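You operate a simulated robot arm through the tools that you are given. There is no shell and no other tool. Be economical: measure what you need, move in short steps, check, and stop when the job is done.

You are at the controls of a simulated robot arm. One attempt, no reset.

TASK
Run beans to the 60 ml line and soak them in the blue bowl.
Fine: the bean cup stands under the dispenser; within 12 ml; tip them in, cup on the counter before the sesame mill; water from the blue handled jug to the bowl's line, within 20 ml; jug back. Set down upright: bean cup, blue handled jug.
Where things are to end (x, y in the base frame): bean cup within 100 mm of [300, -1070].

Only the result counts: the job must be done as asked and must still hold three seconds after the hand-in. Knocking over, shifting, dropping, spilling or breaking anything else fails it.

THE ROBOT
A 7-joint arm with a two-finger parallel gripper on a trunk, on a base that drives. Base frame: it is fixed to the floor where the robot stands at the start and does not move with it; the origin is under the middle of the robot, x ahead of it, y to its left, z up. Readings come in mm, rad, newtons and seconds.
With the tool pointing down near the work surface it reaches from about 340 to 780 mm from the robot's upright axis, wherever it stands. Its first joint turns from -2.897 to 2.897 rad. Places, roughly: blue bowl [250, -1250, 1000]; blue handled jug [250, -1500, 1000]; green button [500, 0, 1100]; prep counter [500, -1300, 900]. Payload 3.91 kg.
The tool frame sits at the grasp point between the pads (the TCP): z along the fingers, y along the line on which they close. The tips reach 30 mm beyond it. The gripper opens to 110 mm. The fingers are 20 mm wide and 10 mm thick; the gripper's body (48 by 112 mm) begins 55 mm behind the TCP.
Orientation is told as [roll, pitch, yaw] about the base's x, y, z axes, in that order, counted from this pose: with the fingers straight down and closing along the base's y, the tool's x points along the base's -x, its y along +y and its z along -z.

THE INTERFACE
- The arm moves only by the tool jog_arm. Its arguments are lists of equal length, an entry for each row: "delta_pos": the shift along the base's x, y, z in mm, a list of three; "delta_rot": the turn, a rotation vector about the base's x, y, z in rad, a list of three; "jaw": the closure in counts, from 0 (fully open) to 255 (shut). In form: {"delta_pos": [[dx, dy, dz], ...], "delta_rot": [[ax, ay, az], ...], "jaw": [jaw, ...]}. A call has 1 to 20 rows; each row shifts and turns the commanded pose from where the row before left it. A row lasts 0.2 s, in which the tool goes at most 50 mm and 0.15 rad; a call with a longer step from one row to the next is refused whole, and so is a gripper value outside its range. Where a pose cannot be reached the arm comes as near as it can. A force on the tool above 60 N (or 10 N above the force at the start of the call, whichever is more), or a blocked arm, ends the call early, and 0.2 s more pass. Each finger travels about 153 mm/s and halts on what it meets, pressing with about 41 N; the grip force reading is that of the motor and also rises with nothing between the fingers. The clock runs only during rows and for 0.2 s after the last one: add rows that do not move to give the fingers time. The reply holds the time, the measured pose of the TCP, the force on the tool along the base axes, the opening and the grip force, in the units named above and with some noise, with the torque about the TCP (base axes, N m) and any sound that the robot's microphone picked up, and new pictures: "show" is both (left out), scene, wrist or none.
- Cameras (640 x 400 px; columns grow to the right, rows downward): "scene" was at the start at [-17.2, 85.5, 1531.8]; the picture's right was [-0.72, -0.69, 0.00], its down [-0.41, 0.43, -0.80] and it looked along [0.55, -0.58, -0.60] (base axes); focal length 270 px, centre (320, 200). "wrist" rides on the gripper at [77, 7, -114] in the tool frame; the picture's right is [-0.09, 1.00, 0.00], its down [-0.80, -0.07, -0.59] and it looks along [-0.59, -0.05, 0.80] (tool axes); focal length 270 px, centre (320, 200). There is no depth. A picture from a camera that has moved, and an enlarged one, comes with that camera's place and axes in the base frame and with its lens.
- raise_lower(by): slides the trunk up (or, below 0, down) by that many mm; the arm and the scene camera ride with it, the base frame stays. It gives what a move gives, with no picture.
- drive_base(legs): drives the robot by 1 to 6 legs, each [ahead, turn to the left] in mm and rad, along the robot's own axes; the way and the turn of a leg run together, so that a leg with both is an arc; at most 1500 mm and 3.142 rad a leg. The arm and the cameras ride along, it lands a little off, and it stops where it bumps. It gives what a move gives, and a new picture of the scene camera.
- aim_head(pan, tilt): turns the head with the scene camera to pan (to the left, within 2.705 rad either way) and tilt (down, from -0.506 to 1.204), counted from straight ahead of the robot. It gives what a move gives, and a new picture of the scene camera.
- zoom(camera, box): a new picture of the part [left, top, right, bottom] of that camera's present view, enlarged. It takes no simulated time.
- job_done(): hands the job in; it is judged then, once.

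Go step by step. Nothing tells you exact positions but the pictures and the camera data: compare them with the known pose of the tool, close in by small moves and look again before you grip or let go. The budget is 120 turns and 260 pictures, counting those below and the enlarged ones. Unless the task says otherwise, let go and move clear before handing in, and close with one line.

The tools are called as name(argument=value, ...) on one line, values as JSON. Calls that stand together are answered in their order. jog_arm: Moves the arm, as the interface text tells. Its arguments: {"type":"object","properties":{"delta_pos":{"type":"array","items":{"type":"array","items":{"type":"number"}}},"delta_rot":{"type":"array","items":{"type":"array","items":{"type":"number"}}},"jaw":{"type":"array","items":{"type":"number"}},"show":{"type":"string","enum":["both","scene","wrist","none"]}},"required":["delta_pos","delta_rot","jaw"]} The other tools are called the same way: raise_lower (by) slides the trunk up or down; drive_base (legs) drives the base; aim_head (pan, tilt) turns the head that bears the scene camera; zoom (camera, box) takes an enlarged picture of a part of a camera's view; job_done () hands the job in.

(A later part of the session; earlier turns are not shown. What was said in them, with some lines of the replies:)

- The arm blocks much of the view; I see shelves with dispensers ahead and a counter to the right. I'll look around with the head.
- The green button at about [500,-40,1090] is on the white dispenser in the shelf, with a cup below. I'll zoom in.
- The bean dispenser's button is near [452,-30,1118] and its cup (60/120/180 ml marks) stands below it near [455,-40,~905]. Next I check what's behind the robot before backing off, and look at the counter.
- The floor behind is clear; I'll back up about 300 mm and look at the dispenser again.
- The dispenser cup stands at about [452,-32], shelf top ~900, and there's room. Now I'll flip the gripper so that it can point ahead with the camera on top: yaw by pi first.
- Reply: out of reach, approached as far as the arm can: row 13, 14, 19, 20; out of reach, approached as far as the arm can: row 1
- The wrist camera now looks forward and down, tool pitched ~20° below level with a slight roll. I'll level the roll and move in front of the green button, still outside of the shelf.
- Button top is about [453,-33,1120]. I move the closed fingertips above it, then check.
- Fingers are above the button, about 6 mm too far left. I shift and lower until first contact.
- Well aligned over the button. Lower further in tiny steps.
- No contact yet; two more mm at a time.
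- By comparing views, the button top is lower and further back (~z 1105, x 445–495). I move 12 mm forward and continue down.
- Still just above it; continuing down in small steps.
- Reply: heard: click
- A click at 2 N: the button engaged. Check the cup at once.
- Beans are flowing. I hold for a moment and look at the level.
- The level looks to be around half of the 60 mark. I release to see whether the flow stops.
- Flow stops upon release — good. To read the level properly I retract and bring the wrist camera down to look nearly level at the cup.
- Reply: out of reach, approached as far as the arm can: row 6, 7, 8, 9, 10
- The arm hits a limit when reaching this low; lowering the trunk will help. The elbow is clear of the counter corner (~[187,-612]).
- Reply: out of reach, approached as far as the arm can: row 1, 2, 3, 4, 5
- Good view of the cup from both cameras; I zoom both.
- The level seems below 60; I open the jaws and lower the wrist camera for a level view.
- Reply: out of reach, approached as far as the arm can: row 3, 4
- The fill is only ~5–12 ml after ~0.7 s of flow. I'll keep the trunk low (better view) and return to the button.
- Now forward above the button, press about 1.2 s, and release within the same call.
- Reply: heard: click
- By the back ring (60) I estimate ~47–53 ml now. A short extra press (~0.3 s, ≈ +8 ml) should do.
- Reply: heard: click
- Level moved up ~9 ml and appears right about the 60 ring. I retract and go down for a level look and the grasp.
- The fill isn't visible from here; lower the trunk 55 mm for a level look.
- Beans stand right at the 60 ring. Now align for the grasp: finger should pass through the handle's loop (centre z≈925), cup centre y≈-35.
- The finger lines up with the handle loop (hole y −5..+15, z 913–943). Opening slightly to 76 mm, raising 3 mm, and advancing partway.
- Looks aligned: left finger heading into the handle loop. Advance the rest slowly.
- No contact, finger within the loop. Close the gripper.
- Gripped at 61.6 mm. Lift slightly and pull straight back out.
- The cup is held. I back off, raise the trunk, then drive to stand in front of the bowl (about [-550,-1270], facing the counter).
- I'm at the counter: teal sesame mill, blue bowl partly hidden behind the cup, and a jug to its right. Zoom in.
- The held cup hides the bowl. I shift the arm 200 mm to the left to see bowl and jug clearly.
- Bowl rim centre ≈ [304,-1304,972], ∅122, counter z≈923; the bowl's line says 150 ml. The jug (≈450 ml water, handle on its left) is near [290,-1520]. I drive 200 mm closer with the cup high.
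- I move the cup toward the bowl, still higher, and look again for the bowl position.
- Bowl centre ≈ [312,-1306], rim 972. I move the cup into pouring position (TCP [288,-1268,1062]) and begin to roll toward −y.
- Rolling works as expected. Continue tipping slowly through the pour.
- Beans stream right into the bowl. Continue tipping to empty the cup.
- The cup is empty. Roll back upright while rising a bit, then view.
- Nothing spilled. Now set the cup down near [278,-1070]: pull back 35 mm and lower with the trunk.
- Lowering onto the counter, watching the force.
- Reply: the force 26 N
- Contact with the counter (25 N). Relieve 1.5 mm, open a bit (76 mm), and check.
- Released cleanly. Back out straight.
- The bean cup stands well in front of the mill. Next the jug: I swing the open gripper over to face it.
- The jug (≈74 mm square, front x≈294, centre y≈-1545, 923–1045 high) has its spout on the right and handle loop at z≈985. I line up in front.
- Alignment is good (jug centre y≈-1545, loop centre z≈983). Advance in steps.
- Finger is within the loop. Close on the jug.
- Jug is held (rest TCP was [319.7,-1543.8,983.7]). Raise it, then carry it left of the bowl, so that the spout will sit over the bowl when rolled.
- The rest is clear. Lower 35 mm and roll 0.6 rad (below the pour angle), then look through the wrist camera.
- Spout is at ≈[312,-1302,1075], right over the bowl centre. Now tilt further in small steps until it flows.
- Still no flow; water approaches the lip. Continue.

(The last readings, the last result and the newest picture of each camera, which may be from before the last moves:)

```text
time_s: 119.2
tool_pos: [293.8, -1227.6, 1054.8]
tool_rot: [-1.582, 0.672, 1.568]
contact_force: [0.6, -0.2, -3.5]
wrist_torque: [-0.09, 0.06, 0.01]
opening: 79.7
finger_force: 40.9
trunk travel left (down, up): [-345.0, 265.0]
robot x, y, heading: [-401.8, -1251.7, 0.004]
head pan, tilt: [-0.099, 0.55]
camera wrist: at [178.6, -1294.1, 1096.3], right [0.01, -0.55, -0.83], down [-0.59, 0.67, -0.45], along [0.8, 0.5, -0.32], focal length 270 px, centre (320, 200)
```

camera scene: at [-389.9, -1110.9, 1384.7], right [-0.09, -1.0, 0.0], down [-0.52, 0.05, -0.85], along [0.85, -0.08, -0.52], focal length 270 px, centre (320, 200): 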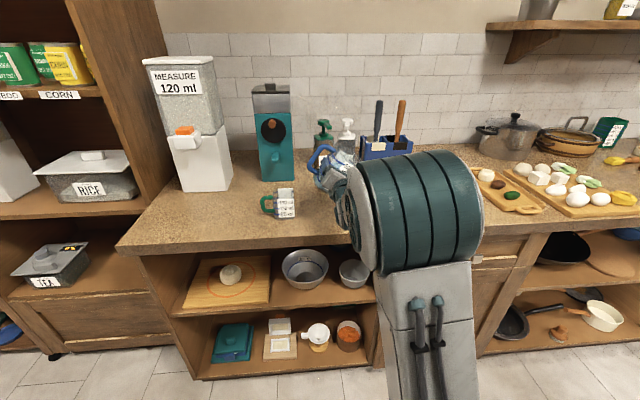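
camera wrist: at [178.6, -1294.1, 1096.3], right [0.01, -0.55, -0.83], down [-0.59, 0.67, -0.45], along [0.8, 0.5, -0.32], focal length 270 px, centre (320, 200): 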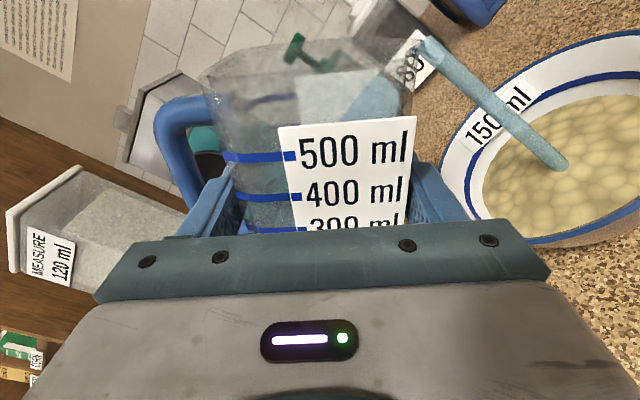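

Water flows into the bowl. Hold and watch.

jog_arm(delta_pos=[[0, 0, 0], [0, 0, 0]], delta_rot=[[0, 0, 0], [0, 0, 0]], jaw=[255, 255], show="wrist")

```text
time_s: 119.8
tool_pos: [293.5, -1229.2, 1055.0]
tool_rot: [-1.583, 0.674, 1.571]
contact_force: [0.2, -0.1, -6.0]
wrist_torque: [-0.06, 0.06, -0.01]
opening: 80.0
finger_force: 40.9
trunk travel left (down, up): [-345.0, 265.0]
robot x, y, heading: [-400.9, -1251.6, 0.007]
head pan, tilt: [-0.099, 0.55]
camera wrist: at [178.6, -1294.1, 1096.3], right [0.01, -0.55, -0.83], down [-0.59, 0.67, -0.45], along [0.8, 0.5, -0.32], focal length 270 px, centre (320, 200)
```

wrist: 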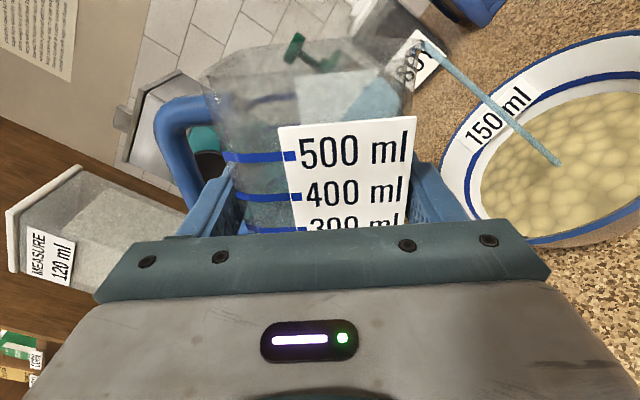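

Flow is set by the tilt (~30 ml per 0.06 rad) – good control. Tilt another 0.06 and wait.

jog_arm(delta_pos=[[0, 0, 0], [0, 0, 0], [0, 0, 0], [0, 0, 0]], delta_rot=[[0.06, 0, 0], [0, 0, 0], [0, 0, 0], [0, 0, 0]], jaw=[255, 255, 255, 255], show="wrist")

zoom(camera="wrist", box=[420, 10, 640, 260])

```text
time_s: 120.8
tool_pos: [292.2, -1228.3, 1054.5]
tool_rot: [-1.584, 0.613, 1.57]
contact_force: [0.0, 1.0, -3.0]
wrist_torque: [-0.1, 0.07, 0.0]
opening: 79.8
finger_force: 41.1
trunk travel left (down, up): [-345.0, 265.0]
robot x, y, heading: [-395.9, -1251.0, 0.006]
head pan, tilt: [-0.099, 0.55]
camera wrist: at [178.4, -1296.5, 1092.2], right [0.01, -0.5, -0.87], down [-0.59, 0.69, -0.41], along [0.8, 0.52, -0.29], focal length 270 px, centre (320, 200)
```

wrist: 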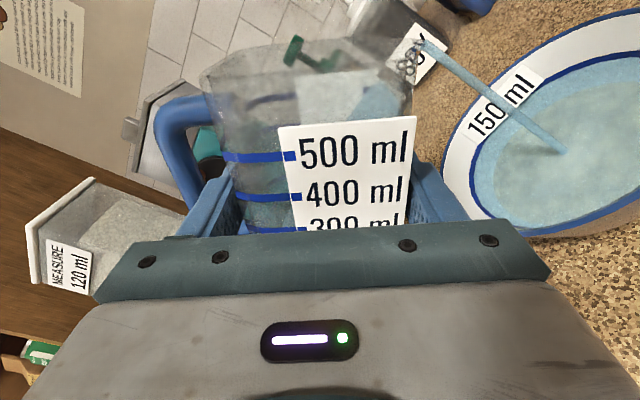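

```text
1.60 times, centred on (530, 135) of wrist
camera zoom: at [178.4, -1296.5, 1092.2], right [0.01, -0.5, -0.87], down [-0.59, 0.69, -0.41], along [0.8, 0.52, -0.29], focal length 432 px, centre (-16, 304)
```

zoom: 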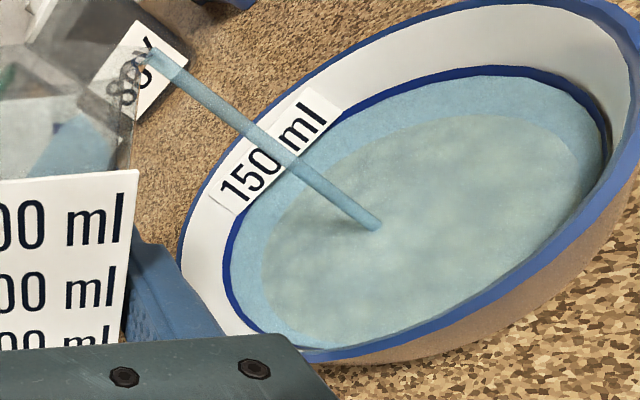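

The water is just at the blue line — stop: roll back at once.

jog_arm(delta_pos=[[0, 0, 0], [0, 0, 0]], delta_rot=[[-0.15, 0, 0], [-0.15, 0, 0]], jaw=[255, 255], show="wrist")

zoom(camera="wrist", box=[420, 60, 640, 280])

```text
time_s: 121.4
tool_pos: [293.6, -1229.8, 1054.4]
tool_rot: [-1.584, 0.914, 1.571]
contact_force: [0.5, 0.2, -4.0]
wrist_torque: [-0.05, 0.04, 0.05]
opening: 79.9
finger_force: 41.1
trunk travel left (down, up): [-345.0, 265.0]
robot x, y, heading: [-401.4, -1251.9, 0.006]
head pan, tilt: [-0.099, 0.55]
camera wrist: at [179.0, -1282.3, 1110.5], right [0.01, -0.74, -0.68], down [-0.59, 0.54, -0.6], along [0.8, 0.41, -0.43], focal length 270 px, centre (320, 200)
```

wrist: 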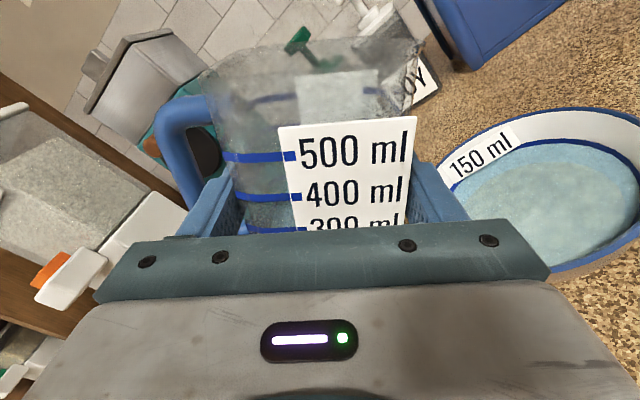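

```text
1.82 times, centred on (530, 170) of wrist
camera zoom: at [179.0, -1282.3, 1110.5], right [0.01, -0.74, -0.68], down [-0.59, 0.54, -0.6], along [0.8, 0.41, -0.43], focal length 491 px, centre (-62, 254)
```

zoom: 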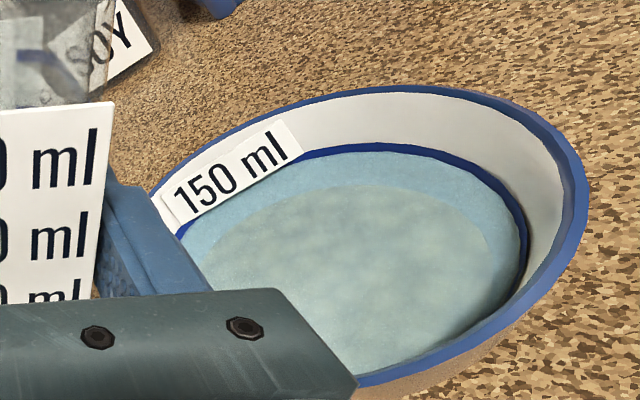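

Level sits on the line and the flow has stopped. Roll fully upright, lift, and carry the jug back over its place.

jog_arm(delta_pos=[[0, 0, 0], [0, 0, 5], [0, 0, 10], [0, 0, 10], [0, 0, 10], [0, 0, 0]], delta_rot=[[-0.13, 0, 0], [-0.13, 0, 0], [-0.13, 0, 0], [-0.13, 0, 0], [-0.135, 0, 0], [0, 0, 0]], jaw=[255, 255, 255, 255, 255, 255], show="none")

jog_arm(delta_pos=[[0, -10, 0], [3, -20, 0], [5, -30, 0], [5, -32, 0], [5, -32, 0], [5, -32, 0], [3, -32, 0], [0, -32, 0], [0, -32, 0], [0, -30, 0], [0, -20, 0], [0, -10, 0], [0, -4, 0], [0, 0, 0]], delta_rot=[[0, 0, 0], [0, 0, 0], [0, 0, 0], [0, 0, 0], [0, 0, 0], [0, 0, 0], [0, 0, 0], [0, 0, 0], [0, 0, 0], [0, 0, 0], [0, 0, 0], [0, 0, 0], [0, 0, 0], [0, 0, 0]], jaw=[255, 255, 255, 255, 255, 255, 255, 255, 255, 255, 255, 255, 255, 255])

zoom(camera="scene", box=[260, 130, 460, 255])

```text
time_s: 122.8
tool_pos: [294.3, -1228.6, 1088.7]
tool_rot: [-1.911, 1.569, 1.243]
contact_force: [0.9, 0.0, -3.8]
wrist_torque: [-0.05, 0.08, 0.0]
opening: 79.7
finger_force: 40.7
trunk travel left (down, up): [-345.0, 265.0]
robot x, y, heading: [-401.0, -1251.7, 0.009]
head pan, tilt: [-0.099, 0.55]
```

```text
time_s: 125.8
tool_pos: [319.3, -1543.8, 1088.2]
tool_rot: [-1.737, 1.568, 1.419]
contact_force: [-0.8, 0.4, -4.1]
wrist_torque: [-0.09, 0.05, -0.02]
opening: 80.0
finger_force: 41.2
trunk travel left (down, up): [-345.0, 265.0]
robot x, y, heading: [-399.7, -1252.7, 0.008]
head pan, tilt: [-0.099, 0.55]
camera scene: at [-390.0, -1111.3, 1384.7], right [-0.09, -1.0, 0.0], down [-0.52, 0.05, -0.85], along [0.85, -0.08, -0.52], focal length 270 px, centre (320, 200)
camera wrist: at [204.7, -1553.1, 1165.2], right [0.01, -1.0, -0.09], down [-0.59, 0.07, -0.8], along [0.8, 0.06, -0.59], focal length 270 px, centre (320, 200)
```

scene: 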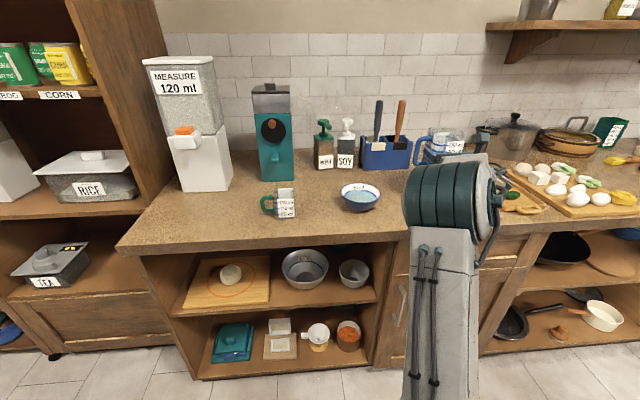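
wrist: 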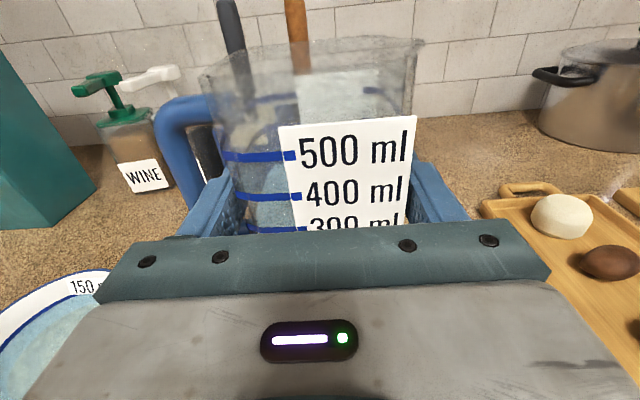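

```text
3.20 times, centred on (360, 192) of scene
camera zoom: at [-390.0, -1111.3, 1384.7], right [-0.09, -1.0, 0.0], down [-0.52, 0.05, -0.85], along [0.85, -0.08, -0.52], focal length 863 px, centre (192, 224)
```

zoom: 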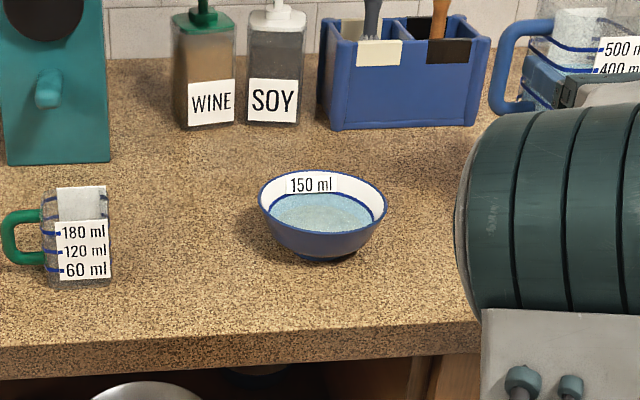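

Clean. Lower with the trunk, then gently to the counter (expected contact at TCP z≈984).

raise_lower(by=-95)

jog_arm(delta_pos=[[0, 0, -3], [0, 0, -2], [0, 0, -2], [0, 0, 0]], delta_rot=[[0, 0, 0], [0, 0, 0], [0, 0, 0], [0, 0, 0]], jaw=[255, 255, 255, 255], show="wrist")

```text
time_s: 127.1
tool_pos: [319.6, -1543.4, 994.4]
tool_rot: [-1.763, 1.567, 1.391]
contact_force: [0.0, -0.2, -4.3]
wrist_torque: [-0.06, 0.08, 0.0]
opening: 80.0
finger_force: 41.0
trunk travel left (down, up): [-250.0, 360.0]
robot x, y, heading: [-405.3, -1251.8, 0.004]
head pan, tilt: [-0.099, 0.55]
```

```text
time_s: 128.1
tool_pos: [319.9, -1544.7, 986.9]
tool_rot: [-1.641, 1.567, 1.514]
contact_force: [-0.2, 0.2, -3.9]
wrist_torque: [-0.05, 0.06, -0.01]
opening: 79.8
finger_force: 41.2
trunk travel left (down, up): [-250.0, 360.0]
robot x, y, heading: [-397.5, -1250.9, 0.006]
head pan, tilt: [-0.099, 0.55]
camera wrist: at [204.4, -1553.3, 1063.0], right [0.01, -1.0, -0.09], down [-0.6, 0.07, -0.8], along [0.8, 0.06, -0.59], focal length 270 px, centre (320, 200)
```

wrist: 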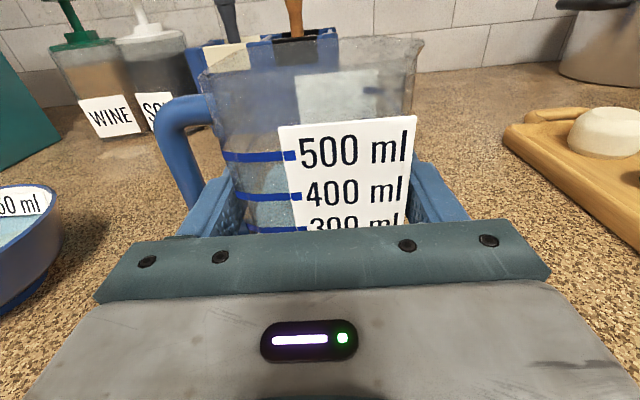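

jog_arm(delta_pos=[[0, 0, -1.5], [0, 0, -1], [0, 0, 0]], delta_rot=[[0, 0, 0], [0, 0, 0], [0, 0, 0]], jaw=[255, 255, 255], show="none")

jog_arm(delta_pos=[[0, 0, -1], [0, 0, 0]], delta_rot=[[0, 0, 0], [0, 0, 0]], jaw=[255, 255], show="none")

```text
time_s: 128.9
tool_pos: [318.9, -1544.2, 984.4]
tool_rot: [-2.193, 1.567, 0.961]
contact_force: [0.3, -0.4, -0.8]
wrist_torque: [-0.26, 0.16, 0.0]
opening: 79.7
finger_force: 40.9
trunk travel left (down, up): [-250.0, 360.0]
robot x, y, heading: [-403.4, -1254.1, 0.007]
head pan, tilt: [-0.099, 0.55]
```

```text
time_s: 129.5
tool_pos: [319.8, -1544.7, 984.6]
tool_rot: [-2.618, 1.568, 0.536]
contact_force: [1.1, -0.7, 5.3]
wrist_torque: [-0.48, 0.16, 0.09]
opening: 79.7
finger_force: 41.3
trunk travel left (down, up): [-250.0, 360.0]
robot x, y, heading: [-403.5, -1249.1, 0.006]
head pan, tilt: [-0.099, 0.55]
```

The jug rests on the counter. Release to ~94 mm.

jog_arm(delta_pos=[[0, 0, 0], [0, 0, 0], [0, 0, 0], [0, 0, 0]], delta_rot=[[0, 0, 0], [0, 0, 0], [0, 0, 0], [0, 0, 0]], jaw=[55, 40, 37, 37], show="wrist")

jog_arm(delta_pos=[[-10, 0, 0], [-15, 0, 0], [-20, 0, 0], [-25, 0, 0], [-25, 0, 0], [-15, 0, 0], [0, 0, 0]], delta_rot=[[0, 0, 0], [0, 0, 0], [0, 0, 0], [0, 0, 0], [0, 0, 0], [0, 0, 0], [0, 0, 0]], jaw=[37, 37, 37, 37, 37, 37, 37])

zoom(camera="scene", box=[250, 120, 490, 270])

```text
time_s: 130.5
tool_pos: [319.1, -1545.0, 982.3]
tool_rot: [-1.885, 1.566, 1.268]
contact_force: [0.0, -0.5, 0.6]
wrist_torque: [0.05, -0.01, -0.03]
opening: 94.2
finger_force: 0.1
trunk travel left (down, up): [-250.0, 360.0]
robot x, y, heading: [-398.4, -1249.8, 0.008]
head pan, tilt: [-0.099, 0.55]
camera wrist: at [204.6, -1553.6, 1059.8], right [0.01, -1.0, -0.09], down [-0.59, 0.07, -0.8], along [0.8, 0.06, -0.59], focal length 270 px, centre (320, 200)
```

wrist: 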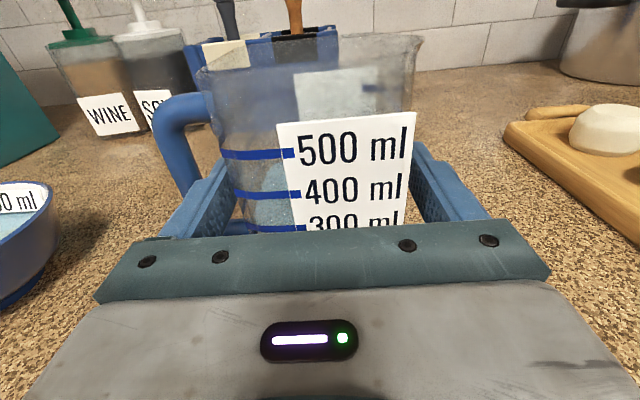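

```text
time_s: 132.1
tool_pos: [208.8, -1543.9, 983.9]
tool_rot: [-2.024, 1.568, 1.132]
contact_force: [0.4, -0.4, 0.9]
wrist_torque: [-0.02, -0.02, 0.04]
opening: 94.2
finger_force: 0.1
trunk travel left (down, up): [-250.0, 360.0]
robot x, y, heading: [-402.3, -1252.0, 0.007]
head pan, tilt: [-0.099, 0.55]
camera scene: at [-390.5, -1111.1, 1289.7], right [-0.09, -1.0, 0.0], down [-0.52, 0.05, -0.85], along [0.85, -0.08, -0.52], focal length 270 px, centre (320, 200)
camera wrist: at [93.3, -1553.4, 1060.7], right [0.01, -1.0, -0.09], down [-0.59, 0.07, -0.8], along [0.8, 0.06, -0.59], focal length 270 px, centre (320, 200)
```

scene: 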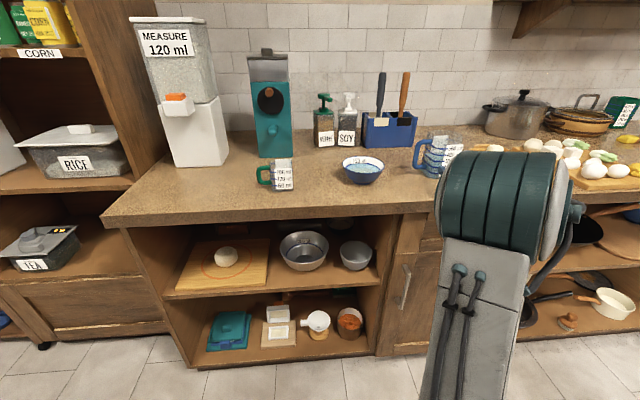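
wrist: 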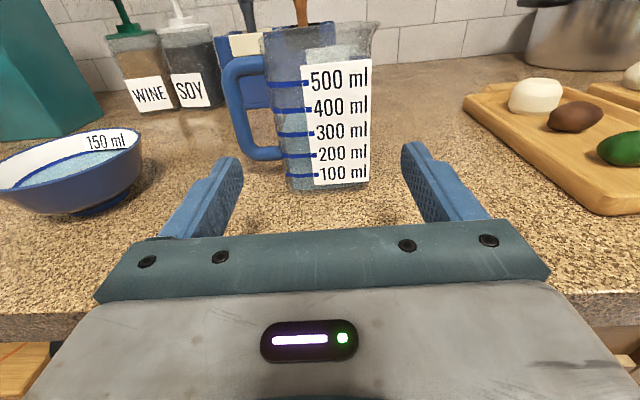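

```text
2.67 times, centred on (370, 195) of scene
camera zoom: at [-390.5, -1111.1, 1289.7], right [-0.09, -1.0, 0.0], down [-0.52, 0.05, -0.85], along [0.85, -0.08, -0.52], focal length 719 px, centre (187, 213)
```

zoom: 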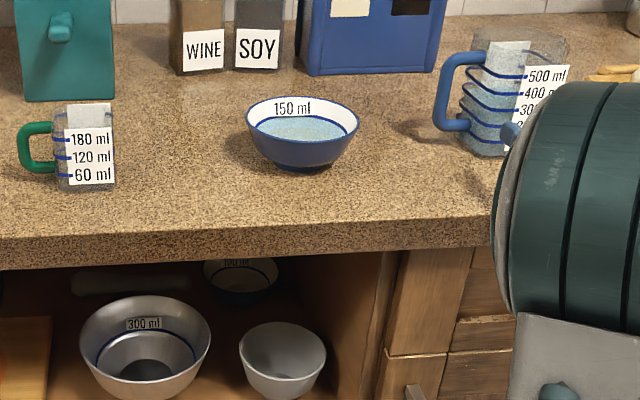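

Everything stands upright at its place. One close look at the bowl level.

zoom(camera="wrist", box=[0, 110, 160, 220])

zoom(camera="scene", box=[336, 150, 392, 190])

```text
3.64 times, centred on (80, 165) of wrist
camera zoom: at [93.3, -1553.4, 1060.7], right [0.01, -1.0, -0.09], down [-0.59, 0.07, -0.8], along [0.8, 0.06, -0.59], focal length 983 px, centre (1193, 327)
```

zoom: 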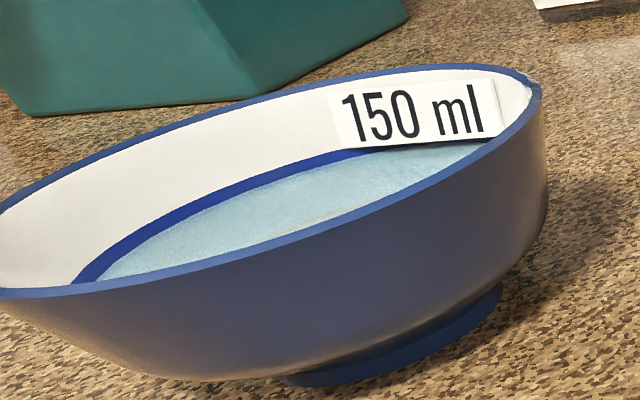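

```text
10.00 times, centred on (364, 170) of scene
camera zoom: at [-390.5, -1111.1, 1289.7], right [-0.09, -1.0, 0.0], down [-0.52, 0.05, -0.85], along [0.85, -0.08, -0.52], focal length 2698 px, centre (-120, 500)
```

zoom: 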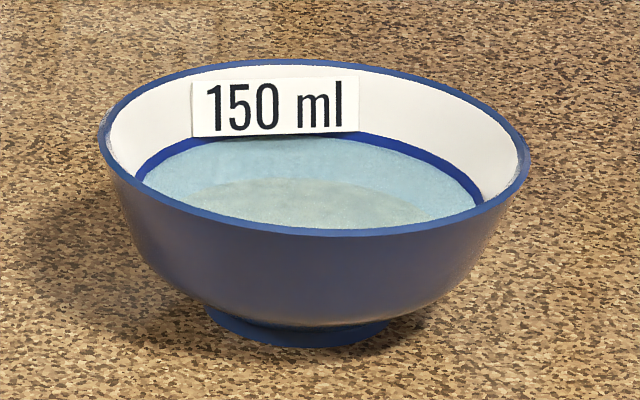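

The water stands on the bowl's line, with beans under it. I move the arm clear and hand in.

jog_arm(delta_pos=[[-25, 0, 5], [-25, 0, 10], [-25, 0, 15], [0, 0, 15], [0, 0, 0]], delta_rot=[[0, 0, 0], [0, 0, 0], [0, 0, 0], [0, 0, 0], [0, 0, 0]], jaw=[37, 37, 37, 37, 37], show="wrist")

job_done()

```text
time_s: 133.3
tool_pos: [132.8, -1544.8, 1030.5]
tool_rot: [-1.891, 1.567, 1.264]
contact_force: [-1.0, 0.3, -0.5]
wrist_torque: [-0.03, 0.02, 0.01]
opening: 94.0
finger_force: 0.0
trunk travel left (down, up): [-250.0, 360.0]
robot x, y, heading: [-402.3, -1251.7, 0.003]
head pan, tilt: [-0.099, 0.55]
camera wrist: at [18.6, -1552.5, 1105.8], right [0.01, -1.0, -0.09], down [-0.59, 0.07, -0.8], along [0.8, 0.06, -0.59], focal length 270 px, centre (320, 200)
```

wrist: 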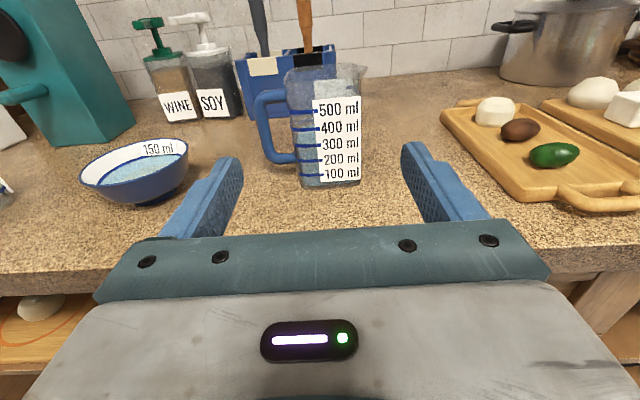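

```text
The job is handed in.
```

I handed the job in: about 60 ml of beans (by eye, at the 60 mark) are in the blue bowl with water up to its 150 ml line, the bean cup stands upright before the sesame mill, the jug is back upright in its place, and I saw nothing spilled or knocked.
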